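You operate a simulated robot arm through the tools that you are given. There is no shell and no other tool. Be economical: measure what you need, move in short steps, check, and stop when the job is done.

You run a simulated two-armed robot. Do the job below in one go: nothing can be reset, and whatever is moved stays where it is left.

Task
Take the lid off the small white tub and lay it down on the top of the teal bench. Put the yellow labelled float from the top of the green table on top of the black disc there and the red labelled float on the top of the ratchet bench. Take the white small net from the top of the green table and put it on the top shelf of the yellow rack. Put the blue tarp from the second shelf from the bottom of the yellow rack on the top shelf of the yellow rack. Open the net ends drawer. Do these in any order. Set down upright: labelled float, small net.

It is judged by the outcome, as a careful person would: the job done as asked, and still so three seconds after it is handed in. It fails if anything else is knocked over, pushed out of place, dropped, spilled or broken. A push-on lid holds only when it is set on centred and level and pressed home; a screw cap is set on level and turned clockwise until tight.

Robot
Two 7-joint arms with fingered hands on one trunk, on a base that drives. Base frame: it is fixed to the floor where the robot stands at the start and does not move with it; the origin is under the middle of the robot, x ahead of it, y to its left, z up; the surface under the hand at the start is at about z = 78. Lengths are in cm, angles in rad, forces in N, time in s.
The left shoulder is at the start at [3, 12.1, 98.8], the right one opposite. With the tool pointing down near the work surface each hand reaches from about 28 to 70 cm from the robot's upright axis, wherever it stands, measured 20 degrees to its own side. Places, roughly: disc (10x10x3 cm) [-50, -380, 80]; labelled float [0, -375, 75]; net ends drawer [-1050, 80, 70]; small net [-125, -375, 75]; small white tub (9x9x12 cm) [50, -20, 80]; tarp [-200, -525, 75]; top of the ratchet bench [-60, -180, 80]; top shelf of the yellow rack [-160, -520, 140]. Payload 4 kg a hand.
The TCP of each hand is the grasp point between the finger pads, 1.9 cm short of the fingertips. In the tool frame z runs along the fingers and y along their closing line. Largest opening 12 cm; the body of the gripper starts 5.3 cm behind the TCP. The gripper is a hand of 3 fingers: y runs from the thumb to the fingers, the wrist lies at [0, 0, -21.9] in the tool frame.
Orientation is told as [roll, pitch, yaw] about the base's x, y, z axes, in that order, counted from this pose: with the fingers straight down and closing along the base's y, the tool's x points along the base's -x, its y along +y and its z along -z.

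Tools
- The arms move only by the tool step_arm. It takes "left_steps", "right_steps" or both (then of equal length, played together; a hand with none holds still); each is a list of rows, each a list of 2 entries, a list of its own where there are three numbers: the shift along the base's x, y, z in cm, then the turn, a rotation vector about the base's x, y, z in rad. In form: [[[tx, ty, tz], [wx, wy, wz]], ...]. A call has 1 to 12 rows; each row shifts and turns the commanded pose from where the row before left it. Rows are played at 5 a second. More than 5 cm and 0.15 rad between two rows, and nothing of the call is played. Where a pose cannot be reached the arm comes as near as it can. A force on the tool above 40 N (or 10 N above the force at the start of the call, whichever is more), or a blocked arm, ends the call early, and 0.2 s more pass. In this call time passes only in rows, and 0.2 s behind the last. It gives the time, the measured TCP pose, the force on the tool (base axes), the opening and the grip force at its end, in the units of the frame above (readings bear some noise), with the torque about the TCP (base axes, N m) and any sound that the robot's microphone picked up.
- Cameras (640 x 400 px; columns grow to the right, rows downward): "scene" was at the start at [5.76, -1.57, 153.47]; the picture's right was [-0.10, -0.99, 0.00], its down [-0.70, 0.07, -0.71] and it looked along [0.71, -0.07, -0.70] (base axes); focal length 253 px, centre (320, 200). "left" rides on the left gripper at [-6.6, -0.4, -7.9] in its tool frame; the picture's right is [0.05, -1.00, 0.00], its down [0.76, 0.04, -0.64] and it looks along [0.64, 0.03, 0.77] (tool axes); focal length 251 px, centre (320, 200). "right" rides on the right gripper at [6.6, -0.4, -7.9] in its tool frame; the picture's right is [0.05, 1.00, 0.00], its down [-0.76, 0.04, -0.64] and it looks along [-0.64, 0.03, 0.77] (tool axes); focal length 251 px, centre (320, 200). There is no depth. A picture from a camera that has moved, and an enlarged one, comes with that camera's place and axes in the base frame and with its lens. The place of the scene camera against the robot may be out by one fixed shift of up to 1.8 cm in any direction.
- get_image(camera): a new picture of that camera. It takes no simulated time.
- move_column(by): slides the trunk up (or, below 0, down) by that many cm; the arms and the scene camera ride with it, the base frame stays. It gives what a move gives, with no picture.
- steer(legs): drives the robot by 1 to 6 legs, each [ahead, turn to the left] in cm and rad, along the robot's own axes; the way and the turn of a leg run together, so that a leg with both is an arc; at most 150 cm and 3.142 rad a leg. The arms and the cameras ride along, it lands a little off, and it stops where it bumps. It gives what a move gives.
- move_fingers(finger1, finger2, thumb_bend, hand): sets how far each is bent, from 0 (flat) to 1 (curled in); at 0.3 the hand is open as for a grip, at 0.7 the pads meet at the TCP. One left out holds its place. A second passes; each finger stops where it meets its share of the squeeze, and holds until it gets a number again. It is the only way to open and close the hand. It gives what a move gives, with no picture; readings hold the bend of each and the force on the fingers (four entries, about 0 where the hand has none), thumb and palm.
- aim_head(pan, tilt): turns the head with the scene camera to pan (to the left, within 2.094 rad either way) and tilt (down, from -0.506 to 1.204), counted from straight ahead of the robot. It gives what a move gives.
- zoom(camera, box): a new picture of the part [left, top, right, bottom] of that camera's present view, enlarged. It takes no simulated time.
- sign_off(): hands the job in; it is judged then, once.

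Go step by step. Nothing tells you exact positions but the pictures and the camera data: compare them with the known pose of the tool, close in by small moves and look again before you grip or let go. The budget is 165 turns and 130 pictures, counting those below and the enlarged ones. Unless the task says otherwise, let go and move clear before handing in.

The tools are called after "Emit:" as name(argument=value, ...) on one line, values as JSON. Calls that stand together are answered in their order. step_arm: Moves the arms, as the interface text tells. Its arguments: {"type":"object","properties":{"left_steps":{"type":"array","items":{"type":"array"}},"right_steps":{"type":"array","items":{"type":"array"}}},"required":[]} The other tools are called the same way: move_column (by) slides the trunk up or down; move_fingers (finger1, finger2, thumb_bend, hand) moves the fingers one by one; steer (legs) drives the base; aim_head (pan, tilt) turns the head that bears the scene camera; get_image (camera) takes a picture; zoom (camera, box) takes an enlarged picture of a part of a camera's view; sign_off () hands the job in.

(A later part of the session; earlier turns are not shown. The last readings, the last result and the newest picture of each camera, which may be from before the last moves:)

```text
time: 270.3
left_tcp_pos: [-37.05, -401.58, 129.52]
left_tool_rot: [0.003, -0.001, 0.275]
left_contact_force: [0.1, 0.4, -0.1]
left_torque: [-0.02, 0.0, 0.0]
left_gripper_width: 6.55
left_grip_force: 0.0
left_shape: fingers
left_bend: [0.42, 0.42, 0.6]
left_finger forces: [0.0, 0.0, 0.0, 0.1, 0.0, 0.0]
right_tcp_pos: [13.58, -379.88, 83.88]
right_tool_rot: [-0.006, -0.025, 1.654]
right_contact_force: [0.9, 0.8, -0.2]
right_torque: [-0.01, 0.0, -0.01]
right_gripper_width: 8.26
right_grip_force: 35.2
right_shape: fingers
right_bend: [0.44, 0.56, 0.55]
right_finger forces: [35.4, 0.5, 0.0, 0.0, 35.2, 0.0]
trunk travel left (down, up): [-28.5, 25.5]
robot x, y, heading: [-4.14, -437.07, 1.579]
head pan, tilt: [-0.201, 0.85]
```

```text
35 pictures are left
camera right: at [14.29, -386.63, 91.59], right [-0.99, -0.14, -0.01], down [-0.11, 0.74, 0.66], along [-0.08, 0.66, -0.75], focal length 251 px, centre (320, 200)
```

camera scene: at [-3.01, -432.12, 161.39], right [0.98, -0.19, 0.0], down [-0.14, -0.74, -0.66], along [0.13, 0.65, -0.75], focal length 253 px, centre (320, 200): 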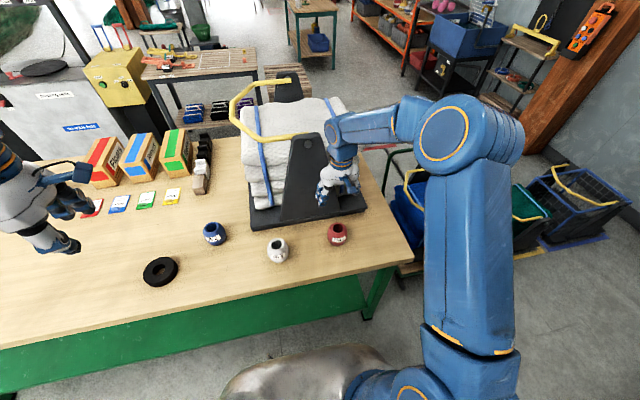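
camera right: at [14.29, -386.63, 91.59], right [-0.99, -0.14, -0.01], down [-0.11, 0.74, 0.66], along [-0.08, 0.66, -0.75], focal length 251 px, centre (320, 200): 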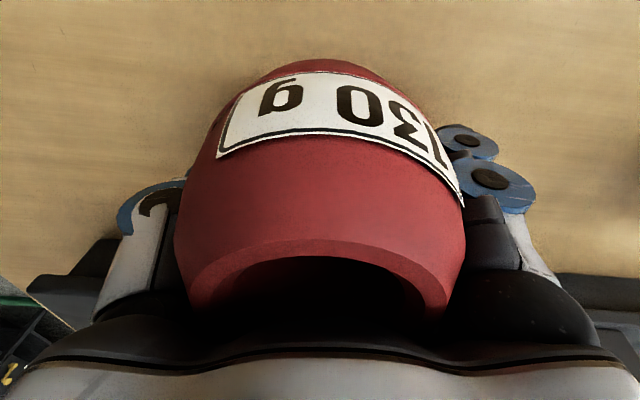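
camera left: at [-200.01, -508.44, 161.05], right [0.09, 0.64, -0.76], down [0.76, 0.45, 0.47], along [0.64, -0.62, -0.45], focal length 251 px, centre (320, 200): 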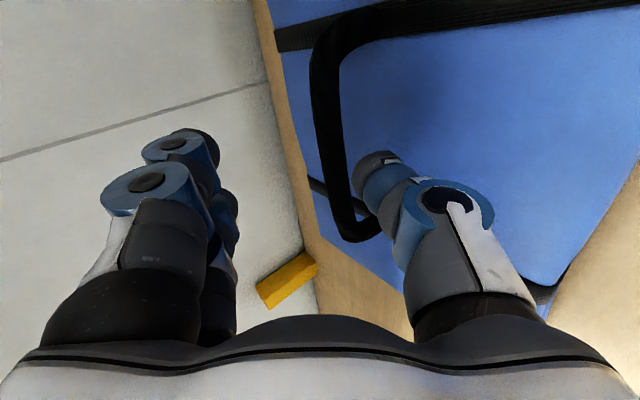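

Only one finger opposes the thumb; the float's centre is a bit toward −y. I reopen, shift 1.3 cm and close again.

Emit:
move_fingers(hand="right", finger1=0.36, finger2=0.36, thumb_bend=0.36)

Emit:
step_arm(right_steps=[[[0, -0.7, 0], [0, 0, 0]], [[0, -0.6, 0], [0, 0, 0]]])

Emit:
move_fingers(hand="right", finger1=0.56, finger2=0.56, thumb_bend=0.56)

Emit:
zoom(camera="scene", box=[250, 140, 410, 280])

```text
time: 271.3
left_tcp_pos: [-37.11, -401.46, 129.51]
left_tool_rot: [0.001, 0.0, 0.272]
left_contact_force: [-0.8, 0.5, -0.2]
left_torque: [0.01, -0.02, 0.01]
left_gripper_width: 6.55
left_grip_force: 0.2
left_shape: fingers
left_bend: [0.42, 0.42, 0.6]
left_finger forces: [0.1, 0.0, 0.0, 0.1, 0.0, 0.1]
right_tcp_pos: [13.48, -379.98, 83.92]
right_tool_rot: [-0.006, -0.025, 1.653]
right_contact_force: [-0.1, 0.7, 0.3]
right_torque: [-0.01, 0.0, -0.02]
right_gripper_width: 11.05
right_grip_force: 0.2
right_shape: fingers
right_bend: [0.36, 0.36, 0.36]
right_finger forces: [0.1, 0.0, 0.1, 0.0, 0.0, 0.0]
trunk travel left (down, up): [-28.5, 25.5]
robot x, y, heading: [-3.93, -437.02, 1.582]
head pan, tilt: [-0.201, 0.85]
```

```text
time: 271.9
left_tcp_pos: [-37.05, -401.58, 129.55]
left_tool_rot: [0.003, 0.001, 0.273]
left_contact_force: [-0.3, 0.0, -1.0]
left_torque: [-0.01, -0.04, -0.02]
left_gripper_width: 6.57
left_grip_force: 0.0
left_shape: fingers
left_bend: [0.42, 0.42, 0.6]
left_finger forces: [0.0, 0.0, 0.1, 0.1, 0.0, 0.1]
right_tcp_pos: [13.39, -381.18, 83.95]
right_tool_rot: [-0.006, -0.025, 1.656]
right_contact_force: [0.1, 0.7, -0.3]
right_torque: [0.0, -0.01, -0.04]
right_gripper_width: 11.04
right_grip_force: 0.0
right_shape: fingers
right_bend: [0.36, 0.36, 0.36]
right_finger forces: [0.1, 0.1, 0.0, 0.0, 0.1, 0.1]
trunk travel left (down, up): [-28.5, 25.5]
robot x, y, heading: [-3.85, -437.23, 1.579]
head pan, tilt: [-0.201, 0.85]
```

```text
time: 272.9
left_tcp_pos: [-37.13, -401.6, 129.52]
left_tool_rot: [0.001, 0.0, 0.271]
left_contact_force: [0.3, -0.7, 0.0]
left_torque: [-0.01, -0.03, 0.01]
left_gripper_width: 6.58
left_grip_force: 0.1
left_shape: fingers
left_bend: [0.42, 0.42, 0.6]
left_finger forces: [0.0, 0.0, 0.0, 0.0, 0.1, 0.0]
right_tcp_pos: [13.58, -381.07, 83.81]
right_tool_rot: [-0.006, -0.024, 1.652]
right_contact_force: [0.2, 0.3, 0.6]
right_torque: [-0.04, 0.01, 0.05]
right_gripper_width: 7.48
right_grip_force: 24.0
right_shape: fingers
right_bend: [0.51, 0.5, 0.49]
right_finger forces: [10.4, 12.8, 0.1, 0.0, 24.3, 0.0]
trunk travel left (down, up): [-28.5, 25.5]
robot x, y, heading: [-4.25, -437.0, 1.576]
head pan, tilt: [-0.201, 0.85]
```

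```text
2.86 times, centred on (330, 210) of scene
camera zoom: at [-3.06, -432.21, 161.39], right [0.98, -0.19, 0.0], down [-0.14, -0.74, -0.66], along [0.13, 0.65, -0.75], focal length 722 px, centre (291, 171)
```

zoom: 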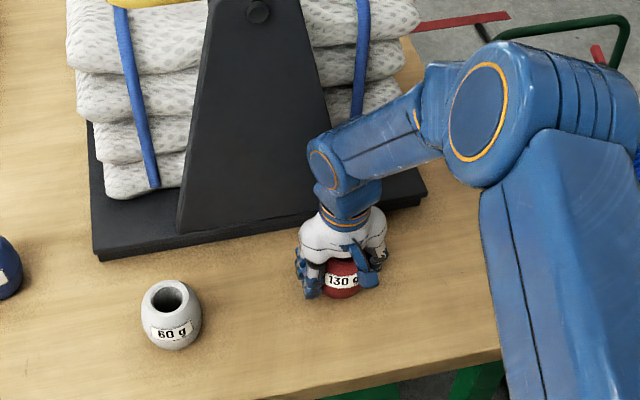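

A balanced 24 N grip on the red float. I lift it and tuck both hands in.

Emit:
step_arm(right_steps=[[[0, 0, 1.5], [0, 0, 0]], [[0, 0, 3], [0, 0, 0]], [[0, 0, 4], [0, 0, 0]], [[0, 0, 5], [0, 0, 0]], [[0, -1, 4.5], [0, 0, 0]], [[0, -2, 4.5], [0, 0, 0]], [[0, -2, 4.5], [0, 0, 0]], [[0, -3, 3.5], [0, 0, 0]], [[0, -4, 2], [0, 0, 0]], [[0, -3, 0], [0, 0, 0]]], left_steps=[[[2, 0.5, 0], [0, 0, 0]], [[2, 0.5, 0], [0, 0, 0]], [[2, 0.5, 0], [0, 0, 0]], [[2, 0.5, 0], [0, 0, 0]], [[2, 0.5, 0], [0, 0, 0]], [[2, 0.5, 0], [0, 0, 0]], [[2, 0, 0], [0, 0, 0]], [[2, 0, 0], [0, 0, 0]], [[0, 0, 0], [0, 0, 0]], [[0, 0, 0], [0, 0, 0]]])

Emit:
steer(legs=[[-10, 0], [0, 0.5]])

Emit:
steer(legs=[[0, 0.52]])

Emit:
steer(legs=[[0, 0.52]])

Emit:
get_image(camera="scene")

```text
time: 275.1
left_tcp_pos: [-21.1, -398.61, 129.58]
left_tool_rot: [0.001, -0.001, 0.272]
left_contact_force: [0.6, -0.7, 0.1]
left_torque: [0.0, -0.01, 0.0]
left_gripper_width: 6.55
left_grip_force: 0.0
left_shape: fingers
left_bend: [0.42, 0.42, 0.6]
left_finger forces: [0.0, 0.0, 0.0, 0.1, 0.0, 0.1]
right_tcp_pos: [13.36, -396.31, 116.36]
right_tool_rot: [-0.008, -0.026, 1.653]
right_contact_force: [0.0, -0.5, -1.0]
right_torque: [0.0, -0.02, 0.01]
right_gripper_width: 7.44
right_grip_force: 24.3
right_shape: fingers
right_bend: [0.51, 0.5, 0.49]
right_finger forces: [10.2, 12.9, 0.1, 0.0, 24.2, 0.0]
trunk travel left (down, up): [-28.5, 25.5]
robot x, y, heading: [-4.02, -437.12, 1.582]
head pan, tilt: [-0.201, 0.85]
```

```text
time: 277.7
left_tcp_pos: [-37.27, -421.74, 129.52]
left_tool_rot: [0.004, 0.0, 0.773]
left_contact_force: [0.5, -0.6, -0.4]
left_torque: [0.0, 0.01, -0.01]
left_gripper_width: 6.56
left_grip_force: 0.0
left_shape: fingers
left_bend: [0.42, 0.42, 0.6]
left_finger forces: [0.0, 0.1, 0.0, 0.0, 0.0, 0.0]
right_tcp_pos: [-7.99, -403.04, 116.45]
right_tool_rot: [-0.006, -0.025, 2.153]
right_contact_force: [-0.2, 0.4, -0.7]
right_torque: [0.01, 0.03, -0.01]
right_gripper_width: 7.44
right_grip_force: 23.4
right_shape: fingers
right_bend: [0.51, 0.5, 0.49]
right_finger forces: [10.1, 12.8, 0.0, 0.0, 24.0, 0.0]
trunk travel left (down, up): [-28.5, 25.5]
robot x, y, heading: [-1.25, -445.82, 2.085]
head pan, tilt: [-0.201, 0.85]
```

```text
time: 279.6
left_tcp_pos: [-44.58, -442.61, 129.68]
left_tool_rot: [0.002, 0.001, 1.291]
left_contact_force: [0.5, 0.0, 0.6]
left_torque: [0.02, 0.04, -0.03]
left_gripper_width: 6.58
left_grip_force: 0.0
left_shape: fingers
left_bend: [0.42, 0.42, 0.6]
left_finger forces: [0.0, 0.0, 0.1, 0.0, 0.0, 0.0]
right_tcp_pos: [-28.59, -411.94, 116.46]
right_tool_rot: [-0.007, -0.026, 2.673]
right_contact_force: [-0.4, 0.2, -0.8]
right_torque: [-0.02, -0.03, -0.02]
right_gripper_width: 7.44
right_grip_force: 22.4
right_shape: fingers
right_bend: [0.51, 0.51, 0.5]
right_finger forces: [9.4, 12.9, 0.0, 0.0, 23.4, 0.0]
trunk travel left (down, up): [-28.5, 25.5]
robot x, y, heading: [0.18, -442.66, 2.608]
head pan, tilt: [-0.201, 0.85]
```

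```text
time: 281.4
left_tcp_pos: [-38.9, -464.98, 129.63]
left_tool_rot: [0.003, 0.0, 1.812]
left_contact_force: [0.6, 0.1, -0.2]
left_torque: [-0.01, 0.04, 0.06]
left_gripper_width: 6.58
left_grip_force: 0.0
left_shape: fingers
left_bend: [0.42, 0.42, 0.6]
left_finger forces: [0.0, 0.1, 0.0, 0.1, 0.0, 0.1]
right_tcp_pos: [-40.18, -430.41, 116.58]
right_tool_rot: [-0.006, -0.025, -3.09]
right_contact_force: [0.4, -0.4, -0.6]
right_torque: [-0.01, 0.0, -0.02]
right_gripper_width: 7.43
right_grip_force: 22.5
right_shape: fingers
right_bend: [0.52, 0.51, 0.5]
right_finger forces: [8.9, 13.0, 0.0, 0.1, 22.9, 0.1]
trunk travel left (down, up): [-28.5, 25.5]
robot x, y, heading: [0.09, -439.65, 3.117]
head pan, tilt: [-0.201, 0.85]
```

```text
33 pictures are left
camera scene: at [-5.76, -438.75, 161.4], right [0.22, 0.97, 0.0], down [0.73, -0.17, -0.66], along [-0.64, 0.15, -0.75], focal length 253 px, centre (320, 200)
```

scene: 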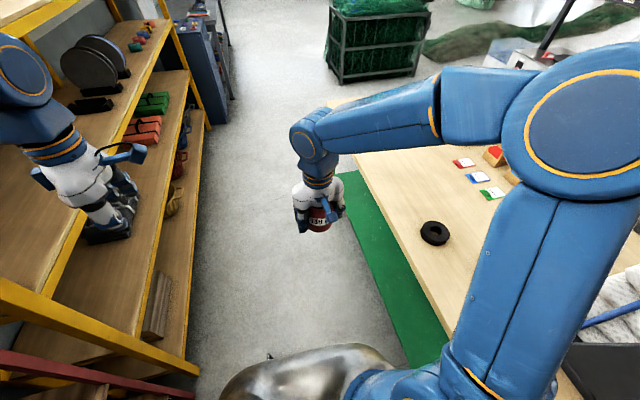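

Float held, path clear. I drive west out of the gap, then north and into the north aisle.

Emit:
steer(legs=[[118, 0], [118, 0], [0, -0.5]])

Emit:
steer(legs=[[0, -0.52]])

Emit:
steer(legs=[[0, -0.52]])

Emit:
aim_head(pan=-0.5, tilt=0.45)

Emit:
get_image(camera="scene")

```text
time: 294.5
left_tcp_pos: [-283.24, -440.31, 129.54]
left_tool_rot: [0.003, -0.002, 1.322]
left_contact_force: [-0.1, 0.8, 0.2]
left_torque: [0.0, -0.01, 0.04]
left_gripper_width: 6.58
left_grip_force: 0.1
left_shape: fingers
left_bend: [0.42, 0.42, 0.6]
left_finger forces: [0.0, 0.0, 0.0, 0.1, 0.0, 0.0]
right_tcp_pos: [-268.13, -409.11, 116.3]
right_tool_rot: [-0.006, -0.027, 2.702]
right_contact_force: [0.1, 0.5, 0.1]
right_torque: [0.0, 0.02, 0.01]
right_gripper_width: 7.35
right_grip_force: 21.9
right_shape: fingers
right_bend: [0.52, 0.51, 0.5]
right_finger forces: [8.9, 12.9, 0.1, 0.1, 22.6, 0.1]
trunk travel left (down, up): [-28.5, 25.5]
robot x, y, heading: [-238.45, -439.62, 2.623]
head pan, tilt: [-0.201, 0.85]
```

```text
time: 296.4
left_tcp_pos: [-277.87, -417.6, 129.63]
left_tool_rot: [0.003, 0.001, 0.798]
left_contact_force: [0.4, -0.4, 0.0]
left_torque: [0.02, 0.03, 0.02]
left_gripper_width: 6.58
left_grip_force: 0.1
left_shape: fingers
left_bend: [0.42, 0.42, 0.6]
left_finger forces: [0.1, 0.0, 0.0, 0.0, 0.1, 0.0]
right_tcp_pos: [-249.28, -398.26, 116.42]
right_tool_rot: [-0.007, -0.026, 2.177]
right_contact_force: [0.2, 0.0, -0.1]
right_torque: [0.02, -0.01, 0.05]
right_gripper_width: 7.39
right_grip_force: 22.3
right_shape: fingers
right_bend: [0.52, 0.51, 0.5]
right_finger forces: [8.9, 13.3, 0.0, 0.1, 23.0, 0.1]
trunk travel left (down, up): [-28.5, 25.5]
robot x, y, heading: [-241.13, -440.47, 2.097]
head pan, tilt: [-0.201, 0.85]
```

```text
time: 298.2
left_tcp_pos: [-261.58, -402.56, 129.76]
left_tool_rot: [0.003, -0.001, 0.274]
left_contact_force: [-1.2, -0.5, 0.6]
left_torque: [0.07, -0.02, -0.01]
left_gripper_width: 6.54
left_grip_force: 0.1
left_shape: fingers
left_bend: [0.42, 0.42, 0.6]
left_finger forces: [0.0, 0.1, 0.0, 0.1, 0.0, 0.0]
right_tcp_pos: [-226.98, -399.97, 116.51]
right_tool_rot: [-0.009, -0.028, 1.655]
right_contact_force: [0.1, 0.1, -0.8]
right_torque: [0.02, 0.01, -0.01]
right_gripper_width: 7.37
right_grip_force: 22.0
right_shape: fingers
right_bend: [0.52, 0.51, 0.5]
right_finger forces: [8.6, 13.2, 0.0, 0.1, 22.7, 0.0]
trunk travel left (down, up): [-28.5, 25.5]
robot x, y, heading: [-243.96, -440.69, 1.585]
head pan, tilt: [-0.201, 0.85]
```

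```text
time: 299.1
left_tcp_pos: [-261.54, -402.33, 129.56]
left_tool_rot: [0.002, -0.001, 0.278]
left_contact_force: [0.1, -0.5, -0.9]
left_torque: [0.01, -0.02, 0.01]
left_gripper_width: 6.57
left_grip_force: 0.1
left_shape: fingers
left_bend: [0.42, 0.42, 0.6]
left_finger forces: [0.1, 0.1, 0.0, 0.1, 0.0, 0.0]
right_tcp_pos: [-227.18, -399.82, 116.48]
right_tool_rot: [-0.008, -0.027, 1.656]
right_contact_force: [1.2, 0.3, -0.7]
right_torque: [-0.02, -0.03, -0.03]
right_gripper_width: 7.34
right_grip_force: 22.6
right_shape: fingers
right_bend: [0.52, 0.51, 0.5]
right_finger forces: [8.9, 13.4, 0.1, 0.1, 23.2, 0.0]
trunk travel left (down, up): [-28.5, 25.5]
robot x, y, heading: [-244.16, -440.71, 1.578]
head pan, tilt: [-0.499, 0.45]
```

```text
32 pictures are left
camera scene: at [-240.53, -435.4, 164.84], right [0.88, -0.47, 0.0], down [-0.2, -0.39, -0.9], along [0.42, 0.79, -0.44], focal length 253 px, centre (320, 200)
```

scene: 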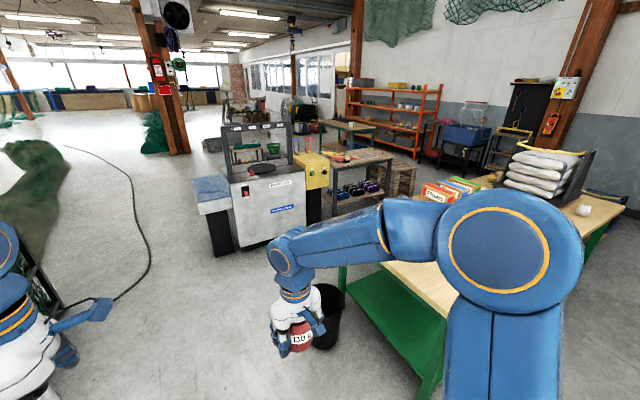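

Aisle is clear. I go north to y ≈ −265, turn east and drive along between table and ratchet bench.

Emit:
steer(legs=[[88, 0], [88, 0], [0, -0.5]])

Emit:
steer(legs=[[0, -0.53]])

Emit:
steer(legs=[[0, -0.53]])

Emit:
aim_head(pan=0.2, tilt=0.6)

Emit:
get_image(camera="scene")

```text
time: 309.4
left_tcp_pos: [-244.07, -224.19, 129.54]
left_tool_rot: [0.001, 0.0, -0.219]
left_contact_force: [-0.2, -0.1, -0.5]
left_torque: [0.0, 0.01, -0.01]
left_gripper_width: 6.59
left_grip_force: 0.0
left_shape: fingers
left_bend: [0.42, 0.42, 0.6]
left_finger forces: [0.1, 0.0, 0.1, 0.0, 0.1, 0.0]
right_tcp_pos: [-212.47, -238.34, 116.5]
right_tool_rot: [-0.006, -0.027, 1.163]
right_contact_force: [0.1, 0.1, -1.3]
right_torque: [0.04, 0.03, 0.0]
right_gripper_width: 7.35
right_grip_force: 21.9
right_shape: fingers
right_bend: [0.52, 0.51, 0.5]
right_finger forces: [8.4, 13.3, 0.0, 0.0, 22.4, 0.1]
trunk travel left (down, up): [-28.5, 25.5]
robot x, y, heading: [-250.18, -264.57, 1.079]
head pan, tilt: [-0.499, 0.45]
```

```text
time: 311.3
left_tcp_pos: [-224.71, -232.24, 129.6]
left_tool_rot: [0.005, -0.002, -0.743]
left_contact_force: [-0.3, -0.2, -0.5]
left_torque: [0.0, 0.02, 0.02]
left_gripper_width: 6.56
left_grip_force: 0.1
left_shape: fingers
left_bend: [0.42, 0.42, 0.6]
left_finger forces: [0.0, 0.0, 0.0, 0.1, 0.0, 0.0]
right_tcp_pos: [-204.36, -260.21, 116.65]
right_tool_rot: [-0.008, -0.026, 0.638]
right_contact_force: [-0.6, 0.2, -0.9]
right_torque: [0.0, -0.04, 0.01]
right_gripper_width: 7.32
right_grip_force: 21.8
right_shape: fingers
right_bend: [0.52, 0.51, 0.5]
right_finger forces: [8.4, 13.5, 0.0, 0.0, 22.3, 0.0]
trunk travel left (down, up): [-28.5, 25.5]
robot x, y, heading: [-251.64, -261.48, 0.555]
head pan, tilt: [-0.499, 0.45]
```

```text
time: 313.1
left_tcp_pos: [-213.51, -249.9, 129.72]
left_tool_rot: [0.004, -0.002, -1.272]
left_contact_force: [-0.5, 0.0, -0.1]
left_torque: [-0.01, -0.01, 0.01]
left_gripper_width: 6.55
left_grip_force: 0.0
left_shape: fingers
left_bend: [0.42, 0.42, 0.6]
left_finger forces: [0.0, 0.0, 0.0, 0.1, 0.0, 0.0]
right_tcp_pos: [-210.03, -284.42, 116.62]
right_tool_rot: [-0.008, -0.026, 0.108]
right_contact_force: [0.2, -0.3, -0.1]
right_torque: [-0.03, -0.01, -0.01]
right_gripper_width: 7.34
right_grip_force: 22.2
right_shape: fingers
right_bend: [0.52, 0.51, 0.5]
right_finger forces: [8.1, 13.6, 0.0, 0.1, 22.1, 0.0]
trunk travel left (down, up): [-28.5, 25.5]
robot x, y, heading: [-251.66, -258.65, 0.035]
head pan, tilt: [-0.499, 0.45]
```

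```text
time: 314.2
left_tcp_pos: [-213.33, -250.1, 129.59]
left_tool_rot: [0.001, 0.0, -1.272]
left_contact_force: [0.7, -0.5, 0.1]
left_torque: [0.03, 0.01, 0.01]
left_gripper_width: 6.58
left_grip_force: 0.1
left_shape: fingers
left_bend: [0.42, 0.42, 0.6]
left_finger forces: [0.0, 0.1, 0.0, 0.0, 0.0, 0.0]
right_tcp_pos: [-209.99, -284.52, 116.44]
right_tool_rot: [-0.006, -0.028, 0.109]
right_contact_force: [-0.3, -0.3, -0.7]
right_torque: [0.01, 0.01, 0.03]
right_gripper_width: 7.3
right_grip_force: 22.5
right_shape: fingers
right_bend: [0.52, 0.51, 0.5]
right_finger forces: [8.3, 13.5, 0.0, 0.0, 22.5, 0.0]
trunk travel left (down, up): [-28.5, 25.5]
robot x, y, heading: [-251.22, -258.67, 0.034]
head pan, tilt: [0.201, 0.6]
```

```text
31 pictures are left
camera scene: at [-245.28, -257.67, 163.48], right [0.23, -0.97, 0.0], down [-0.55, -0.13, -0.83], along [0.8, 0.19, -0.56], focal length 253 px, centre (320, 200)
```

scene: 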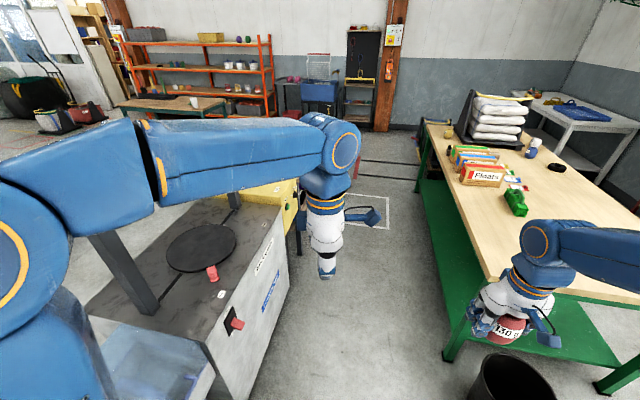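

The machine's frame (y ≈ −188) is near my left elbow, so I veer slightly toward the table side (its edge y ≈ −309) while driving east.

Emit:
steer(legs=[[0, -0.13], [140, 0], [0, 0.12], [72, 0]])

Emit:
steer(legs=[[0, 0.5]])

Emit:
aim_head(pan=0.6, tilt=0.7)

Emit:
get_image(camera="scene")

```text
time: 325.9
left_tcp_pos: [-0.91, -262.6, 129.7]
left_tool_rot: [0.0, 0.001, -1.286]
left_contact_force: [0.2, 1.3, 0.0]
left_torque: [0.01, 0.02, -0.01]
left_gripper_width: 6.56
left_grip_force: 0.0
left_shape: fingers
left_bend: [0.42, 0.42, 0.6]
left_finger forces: [0.0, 0.0, 0.1, 0.0, 0.1, 0.0]
right_tcp_pos: [1.93, -296.93, 116.51]
right_tool_rot: [-0.006, -0.024, 0.095]
right_contact_force: [-0.4, 0.0, -0.9]
right_torque: [0.02, -0.01, -0.02]
right_gripper_width: 7.31
right_grip_force: 22.0
right_shape: fingers
right_bend: [0.52, 0.51, 0.5]
right_finger forces: [8.2, 13.4, 0.1, 0.0, 21.9, 0.0]
trunk travel left (down, up): [-28.5, 25.5]
robot x, y, heading: [-39.17, -270.55, 0.019]
head pan, tilt: [0.201, 0.6]
```

```text
time: 327.7
left_tcp_pos: [-9.81, -245.39, 129.68]
left_tool_rot: [0.001, -0.001, -0.791]
left_contact_force: [-0.3, -0.2, -0.7]
left_torque: [0.0, -0.01, 0.03]
left_gripper_width: 6.54
left_grip_force: 0.0
left_shape: fingers
left_bend: [0.42, 0.42, 0.6]
left_finger forces: [0.0, 0.1, 0.0, 0.0, 0.0, 0.1]
right_tcp_pos: [9.19, -274.39, 116.41]
right_tool_rot: [-0.008, -0.026, 0.59]
right_contact_force: [0.4, -0.7, -0.1]
right_torque: [-0.01, 0.03, -0.03]
right_gripper_width: 7.31
right_grip_force: 21.1
right_shape: fingers
right_bend: [0.52, 0.51, 0.5]
right_finger forces: [7.7, 13.4, 0.0, 0.1, 21.4, 0.0]
trunk travel left (down, up): [-28.5, 25.5]
robot x, y, heading: [-37.85, -273.56, 0.518]
head pan, tilt: [0.201, 0.6]
```

```text
time: 328.6
left_tcp_pos: [-9.48, -245.54, 129.63]
left_tool_rot: [0.003, 0.002, -0.791]
left_contact_force: [0.0, -0.3, -0.2]
left_torque: [0.02, 0.05, -0.01]
left_gripper_width: 6.56
left_grip_force: 0.0
left_shape: fingers
left_bend: [0.42, 0.42, 0.6]
left_finger forces: [0.0, 0.1, 0.1, 0.0, 0.1, 0.0]
right_tcp_pos: [9.4, -274.6, 116.48]
right_tool_rot: [-0.005, -0.026, 0.59]
right_contact_force: [0.4, -0.6, -1.3]
right_torque: [0.0, 0.0, 0.01]
right_gripper_width: 7.3
right_grip_force: 21.6
right_shape: fingers
right_bend: [0.52, 0.51, 0.5]
right_finger forces: [8.0, 13.2, 0.0, 0.1, 21.7, 0.0]
trunk travel left (down, up): [-28.5, 25.5]
robot x, y, heading: [-38.11, -273.34, 0.514]
head pan, tilt: [0.6, 0.7]
```

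```text
30 pictures are left
camera scene: at [-36.23, -267.91, 162.62], right [0.9, -0.44, 0.0], down [-0.28, -0.58, -0.77], along [0.33, 0.69, -0.64], focal length 253 px, centre (320, 200)
```

scene: 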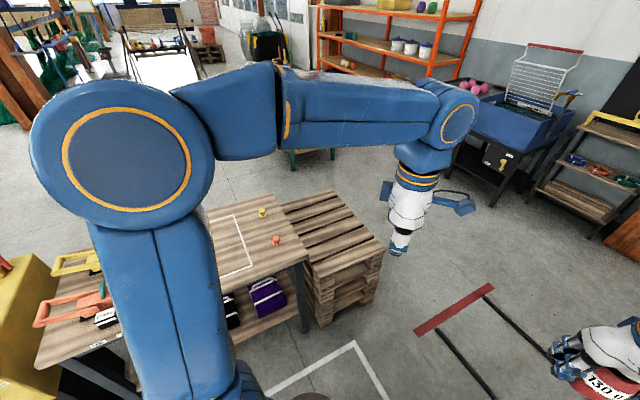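

The ratchet bench's near edge is at y ≈ −209, with small items near x −22. I turn to face it and look for a free spot.

Emit:
steer(legs=[[0, 0.52]])

Emit:
steer(legs=[[0, 0.53], [14, 0]])

Emit:
aim_head(pan=0.0, tilt=0.85)

Emit:
get_image(camera="scene")

```text
time: 330.5
left_tcp_pos: [-27.55, -234.96, 129.62]
left_tool_rot: [0.003, -0.002, -0.271]
left_contact_force: [-0.6, -0.3, 0.0]
left_torque: [0.0, -0.02, -0.05]
left_gripper_width: 6.58
left_grip_force: 0.1
left_shape: fingers
left_bend: [0.42, 0.42, 0.6]
left_finger forces: [0.0, 0.1, 0.0, 0.1, 0.0, 0.1]
right_tcp_pos: [3.33, -250.92, 116.54]
right_tool_rot: [-0.01, -0.026, 1.109]
right_contact_force: [0.2, -0.1, -0.2]
right_torque: [-0.03, -0.05, 0.0]
right_gripper_width: 7.27
right_grip_force: 20.8
right_shape: fingers
right_bend: [0.52, 0.51, 0.5]
right_finger forces: [7.4, 13.3, 0.1, 0.0, 21.1, 0.0]
trunk travel left (down, up): [-28.5, 25.5]
robot x, y, heading: [-37.59, -274.08, 1.033]
head pan, tilt: [0.6, 0.7]
```

```text
time: 333.3
left_tcp_pos: [-48.06, -220.81, 129.52]
left_tool_rot: [0.003, 0.0, 0.254]
left_contact_force: [0.2, -0.5, -0.3]
left_torque: [0.02, -0.03, 0.01]
left_gripper_width: 6.58
left_grip_force: 0.2
left_shape: fingers
left_bend: [0.42, 0.42, 0.6]
left_finger forces: [0.0, 0.0, 0.1, 0.1, 0.0, 0.0]
right_tcp_pos: [-13.45, -219.05, 116.39]
right_tool_rot: [-0.007, -0.023, 1.635]
right_contact_force: [-0.7, 0.4, 0.5]
right_torque: [-0.01, 0.0, -0.01]
right_gripper_width: 7.27
right_grip_force: 21.1
right_shape: fingers
right_bend: [0.52, 0.51, 0.5]
right_finger forces: [7.2, 13.2, 0.0, 0.1, 20.6, 0.1]
trunk travel left (down, up): [-28.5, 25.5]
robot x, y, heading: [-34.77, -259.42, 1.565]
head pan, tilt: [0.6, 0.7]
```

```text
time: 334.3
left_tcp_pos: [-47.97, -220.79, 129.56]
left_tool_rot: [0.003, 0.0, 0.255]
left_contact_force: [0.3, 0.6, 0.3]
left_torque: [-0.02, -0.01, 0.02]
left_gripper_width: 6.55
left_grip_force: 0.1
left_shape: fingers
left_bend: [0.42, 0.42, 0.6]
left_finger forces: [0.1, 0.0, 0.1, 0.0, 0.1, 0.0]
right_tcp_pos: [-13.34, -219.04, 116.48]
right_tool_rot: [-0.008, -0.025, 1.634]
right_contact_force: [0.5, 0.3, -1.2]
right_torque: [-0.01, 0.01, 0.0]
right_gripper_width: 7.26
right_grip_force: 21.5
right_shape: fingers
right_bend: [0.52, 0.51, 0.5]
right_finger forces: [7.6, 13.4, 0.1, 0.1, 21.6, 0.1]
trunk travel left (down, up): [-28.5, 25.5]
robot x, y, heading: [-35.15, -259.2, 1.564]
head pan, tilt: [0.0, 0.85]
```

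```text
29 pictures are left
camera scene: at [-35.51, -254.42, 161.39], right [1.0, 0.0, 0.0], down [0.0, -0.75, -0.66], along [0.0, 0.66, -0.75], focal length 253 px, centre (320, 200)
```

scene: 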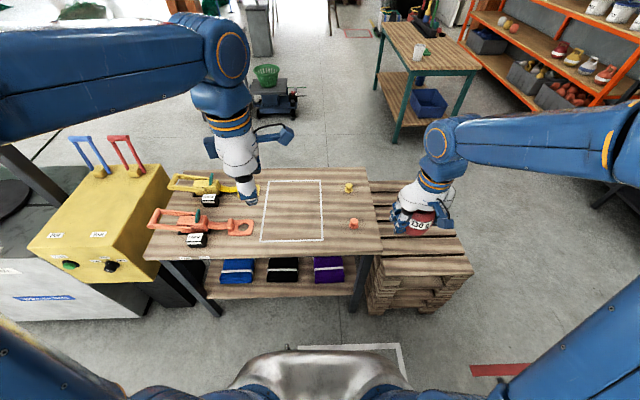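

The taped area on the bench (around −45, −190) is free. I drive 8 cm closer, move the left hand aside, and carry the float over the spot.

Emit:
steer(legs=[[8, 0]])

Emit:
step_arm(left_steps=[[[-4, 0, 0], [0, 0, 0]], [[-4, 0, 0], [0, 0, 0]], [[-4, 0, 0], [0, 0, 0]], [[-4, 0, 0], [0, 0, 0]], [[-4, 0, 0], [0, 0, 0]], [[-4, 0, 0], [0, 0, 0]], [[0, 0, 0], [0, 0, 0]], [[0, 0, 0], [0, 0, 0]], [[0, 0, 0], [0, 0, 0]], [[0, 0, 0], [0, 0, 0]], [[0, 0, 0], [0, 0, 0]]], right_steps=[[[-2, 0, 0], [0, 0, 0]], [[-4, 0, 0], [0, 0, 0]], [[-4, 0, 0], [0, 0, 0]], [[-4, 2, 0], [0, 0, 0]], [[-4, 2.5, 0], [0, 0, 0]], [[-4, 2.5, 0], [0, 0, 0]], [[-4, 2.5, 0], [0, 0, 0]], [[-4, 2.5, 0], [0, 0, 0]], [[-1.5, 4, -2], [0, 0, 0]], [[0, 4, -2.5], [0, 0, 0]], [[0, 1, -4.5], [0, 0, 0]]])

Emit:
get_image(camera="scene")

```text
time: 335.4
left_tcp_pos: [-47.95, -212.57, 129.64]
left_tool_rot: [0.001, -0.002, 0.253]
left_contact_force: [-0.1, 0.1, 0.4]
left_torque: [-0.03, -0.02, -0.02]
left_gripper_width: 6.54
left_grip_force: 0.2
left_shape: fingers
left_bend: [0.42, 0.42, 0.6]
left_finger forces: [0.1, 0.1, 0.0, 0.1, 0.1, 0.1]
right_tcp_pos: [-13.42, -210.69, 116.34]
right_tool_rot: [-0.008, -0.023, 1.635]
right_contact_force: [0.2, 0.4, -1.1]
right_torque: [-0.06, 0.01, 0.0]
right_gripper_width: 7.27
right_grip_force: 21.2
right_shape: fingers
right_bend: [0.52, 0.51, 0.5]
right_finger forces: [7.8, 13.4, 0.0, 0.0, 21.5, 0.0]
trunk travel left (down, up): [-28.5, 25.5]
robot x, y, heading: [-35.32, -250.82, 1.567]
head pan, tilt: [0.0, 0.85]
```

```text
time: 337.8
left_tcp_pos: [-71.95, -212.66, 129.66]
left_tool_rot: [0.002, -0.001, 0.256]
left_contact_force: [-1.5, 0.6, 0.8]
left_torque: [0.04, -0.02, 0.02]
left_gripper_width: 6.56
left_grip_force: 0.1
left_shape: fingers
left_bend: [0.42, 0.42, 0.6]
left_finger forces: [0.0, 0.0, 0.0, 0.1, 0.0, 0.0]
right_tcp_pos: [-44.94, -189.97, 107.4]
right_tool_rot: [-0.007, -0.024, 1.636]
right_contact_force: [0.3, -0.7, -0.5]
right_torque: [-0.02, 0.0, 0.01]
right_gripper_width: 7.26
right_grip_force: 21.1
right_shape: fingers
right_bend: [0.52, 0.51, 0.5]
right_finger forces: [7.1, 13.5, 0.0, 0.0, 20.6, 0.0]
trunk travel left (down, up): [-28.5, 25.5]
robot x, y, heading: [-35.15, -251.62, 1.569]
head pan, tilt: [0.0, 0.85]
```

```text
28 pictures are left
camera scene: at [-35.51, -246.31, 161.39], right [1.0, 0.0, 0.0], down [0.0, -0.75, -0.66], along [0.0, 0.66, -0.75], focal length 253 px, centre (320, 200)
```

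scene: 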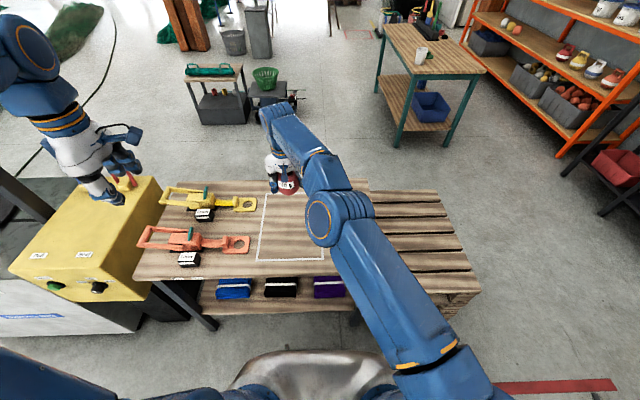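

Over the taped area. I lower the float toward the bench.

Emit:
step_arm(right_steps=[[[0, 0, -4.5], [0, 0, 0]], [[0, 0, -4.5], [0, 0, 0]], [[0, 0, -4.5], [0, 0, 0]], [[0, 0, -4], [0, 0, 0]], [[0, 0, -2], [0, 0, 0]]])

Emit:
get_image(camera="right")

Emit:
step_arm(right_steps=[[[0, 0, -0.7], [0, 0, 0]], [[0, 0, -0.6], [0, 0, 0]]])

```text
time: 338.9
left_tcp_pos: [-72.0, -212.85, 129.67]
left_tool_rot: [0.001, 0.0, 0.257]
left_contact_force: [0.0, 0.4, 0.0]
left_torque: [-0.02, -0.03, 0.02]
left_gripper_width: 6.56
left_grip_force: 0.1
left_shape: fingers
left_bend: [0.42, 0.42, 0.6]
left_finger forces: [0.0, 0.1, 0.0, 0.1, 0.1, 0.1]
right_tcp_pos: [-44.58, -190.79, 88.01]
right_tool_rot: [-0.004, -0.026, 1.636]
right_contact_force: [0.9, 0.5, -1.3]
right_torque: [0.04, -0.02, 0.02]
right_gripper_width: 7.25
right_grip_force: 20.9
right_shape: fingers
right_bend: [0.52, 0.51, 0.5]
right_finger forces: [7.2, 13.3, 0.0, 0.0, 20.5, 0.0]
right hand out of reach, approached as far as the arm can: row 4
trunk travel left (down, up): [-28.5, 25.5]
robot x, y, heading: [-35.13, -251.54, 1.572]
head pan, tilt: [0.0, 0.85]
```

```text
27 pictures are left
camera right: at [-43.84, -197.5, 95.71], right [-0.99, -0.12, -0.01], down [-0.09, 0.74, 0.66], along [-0.07, 0.66, -0.75], focal length 251 px, centre (320, 200)
```

right: 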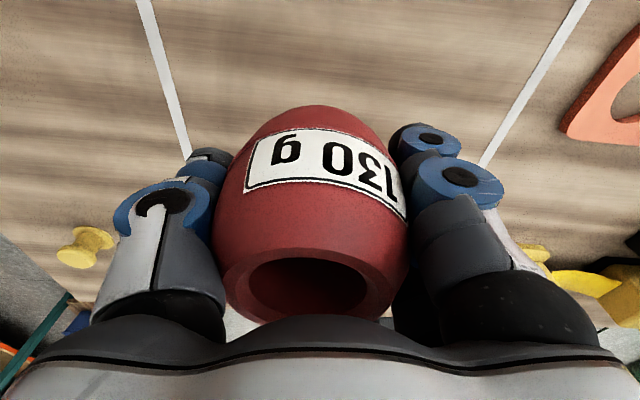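

```text
time: 339.6
left_tcp_pos: [-71.84, -212.7, 129.58]
left_tool_rot: [0.001, -0.001, 0.256]
left_contact_force: [0.8, -0.1, 0.3]
left_torque: [-0.01, 0.0, 0.03]
left_gripper_width: 6.57
left_grip_force: 0.0
left_shape: fingers
left_bend: [0.42, 0.42, 0.6]
left_finger forces: [0.1, 0.1, 0.1, 0.0, 0.0, 0.1]
right_tcp_pos: [-44.44, -191.02, 86.71]
right_tool_rot: [-0.007, -0.024, 1.636]
right_contact_force: [-0.2, -0.2, -1.3]
right_torque: [-0.02, 0.0, -0.03]
right_gripper_width: 7.23
right_grip_force: 20.5
right_shape: fingers
right_bend: [0.52, 0.51, 0.5]
right_finger forces: [7.2, 13.3, 0.1, 0.1, 20.6, 0.0]
right hand out of reach, approached as far as the arm can: row 1
trunk travel left (down, up): [-28.5, 25.5]
robot x, y, heading: [-35.25, -251.17, 1.569]
head pan, tilt: [0.0, 0.85]
```

Emit:
step_arm(right_steps=[[[0, -0.3, -0.6], [0, 0, 0]], [[0, -0.2, -0.5], [0, 0, 0]]])

Emit:
step_arm(right_steps=[[[0, -0.2, -0.4], [0, 0, 0]], [[0, -0.2, -0.4], [0, 0, 0]]])

Emit:
step_arm(right_steps=[[[0, -0.2, -0.4], [0, 0, 0]], [[0, -0.1, -0.3], [0, 0, 0]]])

```text
time: 340.1
left_tcp_pos: [-72.01, -212.85, 129.63]
left_tool_rot: [0.001, 0.0, 0.255]
left_contact_force: [0.0, -1.2, 0.6]
left_torque: [-0.01, -0.02, 0.01]
left_gripper_width: 6.58
left_grip_force: 0.1
left_shape: fingers
left_bend: [0.42, 0.42, 0.6]
left_finger forces: [0.0, 0.0, 0.0, 0.0, 0.0, 0.0]
right_tcp_pos: [-44.49, -191.33, 85.74]
right_tool_rot: [-0.006, -0.025, 1.636]
right_contact_force: [0.5, -0.4, -1.3]
right_torque: [0.0, 0.03, 0.0]
right_gripper_width: 7.26
right_grip_force: 19.9
right_shape: fingers
right_bend: [0.52, 0.51, 0.5]
right_finger forces: [7.1, 13.4, 0.0, 0.1, 20.5, 0.0]
trunk travel left (down, up): [-28.5, 25.5]
robot x, y, heading: [-35.01, -251.33, 1.568]
head pan, tilt: [0.0, 0.85]
```

```text
time: 340.8
left_tcp_pos: [-71.98, -212.81, 129.66]
left_tool_rot: [0.002, 0.001, 0.254]
left_contact_force: [0.2, 0.0, -0.4]
left_torque: [0.04, -0.03, -0.02]
left_gripper_width: 6.55
left_grip_force: 0.0
left_shape: fingers
left_bend: [0.42, 0.42, 0.6]
left_finger forces: [0.0, 0.0, 0.0, 0.1, 0.0, 0.0]
right_tcp_pos: [-44.5, -191.9, 84.84]
right_tool_rot: [-0.007, -0.025, 1.634]
right_contact_force: [-0.4, -0.8, -0.8]
right_torque: [0.0, -0.01, -0.01]
right_gripper_width: 7.24
right_grip_force: 20.0
right_shape: fingers
right_bend: [0.52, 0.51, 0.5]
right_finger forces: [7.1, 13.3, 0.0, 0.0, 20.5, 0.0]
trunk travel left (down, up): [-28.5, 25.5]
robot x, y, heading: [-35.29, -251.62, 1.567]
head pan, tilt: [0.0, 0.85]
```

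```text
time: 341.4
left_tcp_pos: [-71.89, -212.79, 129.61]
left_tool_rot: [0.002, 0.0, 0.255]
left_contact_force: [0.7, -0.7, -0.3]
left_torque: [-0.03, 0.03, -0.03]
left_gripper_width: 6.55
left_grip_force: 0.2
left_shape: fingers
left_bend: [0.42, 0.42, 0.6]
left_finger forces: [0.1, 0.1, 0.1, 0.0, 0.0, 0.1]
right_tcp_pos: [-44.47, -192.03, 84.05]
right_tool_rot: [-0.007, -0.021, 1.636]
right_contact_force: [-0.3, 0.3, -1.7]
right_torque: [0.01, -0.01, 0.01]
right_gripper_width: 7.24
right_grip_force: 20.3
right_shape: fingers
right_bend: [0.52, 0.51, 0.5]
right_finger forces: [7.1, 13.2, 0.0, 0.0, 20.4, 0.1]
trunk travel left (down, up): [-28.5, 25.5]
robot x, y, heading: [-35.17, -251.89, 1.569]
head pan, tilt: [0.0, 0.85]
```

Emit:
step_arm(right_steps=[[[0, 0, -0.4], [0, 0, 0]], [[0, 0, -0.3], [0, 0, 0]]])

Emit:
step_arm(right_steps=[[[0, 0, -0.3], [0, 0, 0]], [[0, 0, -0.3], [0, 0, 0]]])

Emit:
step_arm(right_steps=[[[0, 0, -0.25], [0, 0, 0]], [[0, 0, -0.2], [0, 0, 0]]])

```text
time: 341.9
left_tcp_pos: [-71.92, -212.74, 129.68]
left_tool_rot: [0.001, -0.001, 0.256]
left_contact_force: [0.2, 0.8, 0.0]
left_torque: [0.0, -0.01, -0.03]
left_gripper_width: 6.54
left_grip_force: 0.0
left_shape: fingers
left_bend: [0.42, 0.42, 0.6]
left_finger forces: [0.0, 0.1, 0.0, 0.0, 0.0, 0.0]
right_tcp_pos: [-44.48, -192.12, 83.34]
right_tool_rot: [-0.008, -0.023, 1.636]
right_contact_force: [-0.3, 0.3, -1.0]
right_torque: [-0.02, -0.01, 0.0]
right_gripper_width: 7.25
right_grip_force: 20.4
right_shape: fingers
right_bend: [0.52, 0.51, 0.5]
right_finger forces: [7.1, 13.4, 0.0, 0.0, 20.5, 0.0]
trunk travel left (down, up): [-28.5, 25.5]
robot x, y, heading: [-35.04, -251.62, 1.565]
head pan, tilt: [0.0, 0.85]
```

```text
time: 342.6
left_tcp_pos: [-71.91, -212.79, 129.57]
left_tool_rot: [0.003, 0.0, 0.257]
left_contact_force: [0.3, -0.8, -0.6]
left_torque: [-0.01, -0.01, -0.01]
left_gripper_width: 6.53
left_grip_force: 0.1
left_shape: fingers
left_bend: [0.42, 0.42, 0.6]
left_finger forces: [0.0, 0.1, 0.0, 0.1, 0.1, 0.0]
right_tcp_pos: [-44.41, -192.09, 82.86]
right_tool_rot: [-0.007, -0.025, 1.635]
right_contact_force: [-1.2, -0.4, -1.0]
right_torque: [0.02, -0.01, 0.03]
right_gripper_width: 7.26
right_grip_force: 20.4
right_shape: fingers
right_bend: [0.52, 0.51, 0.5]
right_finger forces: [7.1, 13.3, 0.0, 0.0, 20.5, 0.0]
trunk travel left (down, up): [-28.5, 25.5]
robot x, y, heading: [-35.21, -251.68, 1.57]
head pan, tilt: [0.0, 0.85]
```

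```text
time: 343.1
left_tcp_pos: [-71.97, -212.67, 129.57]
left_tool_rot: [0.001, -0.001, 0.255]
left_contact_force: [-0.3, -0.5, -0.1]
left_torque: [0.01, 0.01, -0.01]
left_gripper_width: 6.57
left_grip_force: 0.2
left_shape: fingers
left_bend: [0.42, 0.42, 0.6]
left_finger forces: [0.1, 0.0, 0.0, 0.0, 0.1, 0.0]
right_tcp_pos: [-44.43, -192.16, 82.43]
right_tool_rot: [-0.006, -0.024, 1.636]
right_contact_force: [-0.5, 0.8, -0.9]
right_torque: [0.04, 0.0, -0.02]
right_gripper_width: 7.26
right_grip_force: 20.2
right_shape: fingers
right_bend: [0.52, 0.51, 0.5]
right_finger forces: [7.1, 13.2, 0.1, 0.0, 20.5, 0.0]
trunk travel left (down, up): [-28.5, 25.5]
robot x, y, heading: [-35.18, -251.34, 1.57]
head pan, tilt: [0.0, 0.85]
```

Emit:
step_arm(right_steps=[[[0, 0, -0.25], [0, 0, 0]], [[0, 0, -0.25], [0, 0, 0]]])

Emit:
step_arm(right_steps=[[[0, 0, -0.2], [0, 0, 0]], [[0, 0, -0.2], [0, 0, 0]]])

Emit:
get_image(camera="right")

```text
time: 343.8
left_tcp_pos: [-71.86, -212.79, 129.67]
left_tool_rot: [0.001, -0.001, 0.255]
left_contact_force: [-0.3, -0.3, 0.4]
left_torque: [-0.01, 0.01, 0.0]
left_gripper_width: 6.56
left_grip_force: 0.0
left_shape: fingers
left_bend: [0.42, 0.42, 0.6]
left_finger forces: [0.1, 0.1, 0.1, 0.1, 0.0, 0.0]
right_tcp_pos: [-44.32, -192.34, 82.22]
right_tool_rot: [-0.008, -0.025, 1.636]
right_contact_force: [0.2, -0.5, -0.6]
right_torque: [-0.02, 0.03, 0.0]
right_gripper_width: 7.24
right_grip_force: 20.4
right_shape: fingers
right_bend: [0.52, 0.51, 0.5]
right_finger forces: [7.1, 13.3, 0.0, 0.0, 20.5, 0.0]
right hand out of reach, approached as far as the arm can: row 2
trunk travel left (down, up): [-28.5, 25.5]
robot x, y, heading: [-35.15, -251.46, 1.566]
head pan, tilt: [0.0, 0.85]
```

```text
time: 344.4
left_tcp_pos: [-71.92, -212.89, 129.63]
left_tool_rot: [0.001, -0.001, 0.255]
left_contact_force: [-0.1, 0.8, 0.0]
left_torque: [0.0, 0.0, -0.02]
left_gripper_width: 6.58
left_grip_force: 0.1
left_shape: fingers
left_bend: [0.42, 0.42, 0.6]
left_finger forces: [0.0, 0.0, 0.0, 0.1, 0.1, 0.0]
right_tcp_pos: [-44.39, -192.34, 81.92]
right_tool_rot: [-0.008, -0.027, 1.635]
right_contact_force: [-0.5, 0.5, 4.8]
right_torque: [-0.01, -0.13, -0.01]
right_gripper_width: 7.26
right_grip_force: 21.0
right_shape: fingers
right_bend: [0.52, 0.51, 0.5]
right_finger forces: [7.0, 13.7, 0.0, 0.0, 20.8, 0.1]
trunk travel left (down, up): [-28.5, 25.5]
robot x, y, heading: [-34.78, -251.58, 1.563]
head pan, tilt: [0.0, 0.85]
```

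```text
26 pictures are left
camera right: at [-43.62, -199.13, 89.6], right [-0.99, -0.12, -0.01], down [-0.09, 0.74, 0.66], along [-0.07, 0.66, -0.75], focal length 251 px, centre (320, 200)
```

right: 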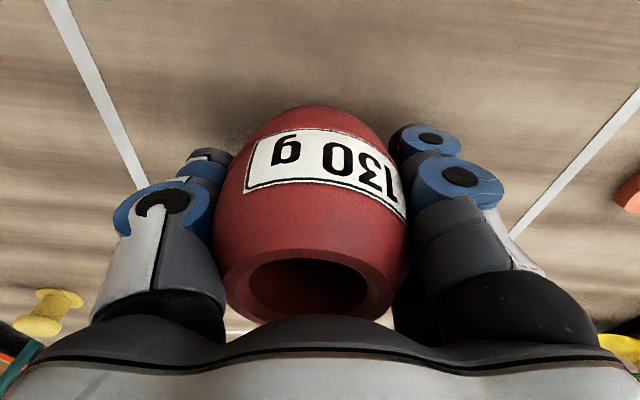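

Contact at 5 N. I release and lift straight up.

Emit:
move_fingers(hand="right", finger1=0.36, finger2=0.36, thumb_bend=0.36)

Emit:
step_arm(right_steps=[[[0, 0, 2], [0, 0, 0]], [[0, 0, 3], [0, 0, 0]], [[0, 0, 4], [0, 0, 0]], [[0, 0, 5], [0, 0, 0]], [[0, 0, 5], [0, 0, 0]], [[0, 0, 5], [0, 0, 0]], [[0, -2, 4], [0, 0, 0]], [[3, -3, 2], [0, 0, 0]], [[4, -3, 0], [0, 0, 0]], [[4, -3, 0], [0, 0, 0]], [[4, -3, 0], [0, 0, 0]], [[4, -2, 0], [0, 0, 0]]])

Emit:
get_image(camera="scene")

```text
time: 345.4
left_tcp_pos: [-71.95, -212.87, 129.65]
left_tool_rot: [0.003, -0.001, 0.254]
left_contact_force: [-0.2, 0.7, 0.2]
left_torque: [-0.02, 0.02, 0.04]
left_gripper_width: 6.56
left_grip_force: 0.0
left_shape: fingers
left_bend: [0.42, 0.42, 0.6]
left_finger forces: [0.0, 0.0, 0.0, 0.0, 0.0, 0.0]
right_tcp_pos: [-44.35, -192.29, 81.84]
right_tool_rot: [-0.006, -0.024, 1.636]
right_contact_force: [-0.3, 0.0, 0.7]
right_torque: [0.0, -0.04, 0.06]
right_gripper_width: 11.08
right_grip_force: 0.2
right_shape: fingers
right_bend: [0.36, 0.36, 0.36]
right_finger forces: [0.0, 0.0, 0.0, 0.0, 0.0, 0.0]
trunk travel left (down, up): [-28.5, 25.5]
robot x, y, heading: [-34.82, -251.03, 1.567]
head pan, tilt: [0.0, 0.85]
```

```text
time: 347.9
left_tcp_pos: [-71.84, -212.87, 129.83]
left_tool_rot: [0.004, 0.0, 0.255]
left_contact_force: [0.6, -0.4, -0.1]
left_torque: [0.01, -0.01, 0.0]
left_gripper_width: 6.57
left_grip_force: 0.0
left_shape: fingers
left_bend: [0.42, 0.42, 0.6]
left_finger forces: [0.0, 0.1, 0.0, 0.1, 0.0, 0.1]
right_tcp_pos: [-25.1, -208.55, 111.99]
right_tool_rot: [-0.006, -0.026, 1.636]
right_contact_force: [-0.2, -0.1, 0.0]
right_torque: [0.02, 0.01, 0.01]
right_gripper_width: 11.07
right_grip_force: 0.0
right_shape: fingers
right_bend: [0.36, 0.36, 0.36]
right_finger forces: [0.1, 0.0, 0.0, 0.1, 0.0, 0.1]
trunk travel left (down, up): [-28.5, 25.5]
robot x, y, heading: [-34.84, -251.42, 1.566]
head pan, tilt: [0.0, 0.85]
```

```text
25 pictures are left
camera scene: at [-35.37, -246.46, 161.39], right [1.0, 0.0, 0.0], down [0.0, -0.75, -0.66], along [0.0, 0.66, -0.75], focal length 253 px, centre (320, 200)
```

scene: 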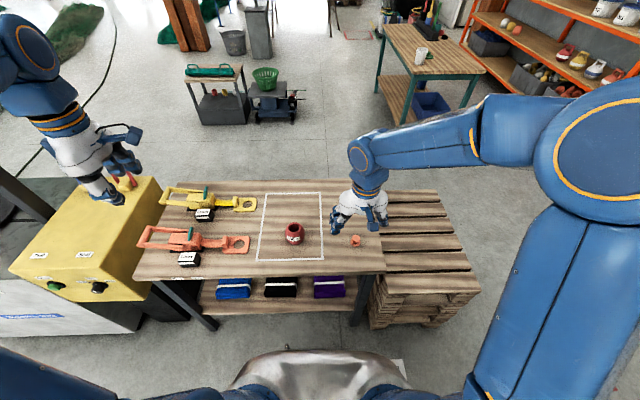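

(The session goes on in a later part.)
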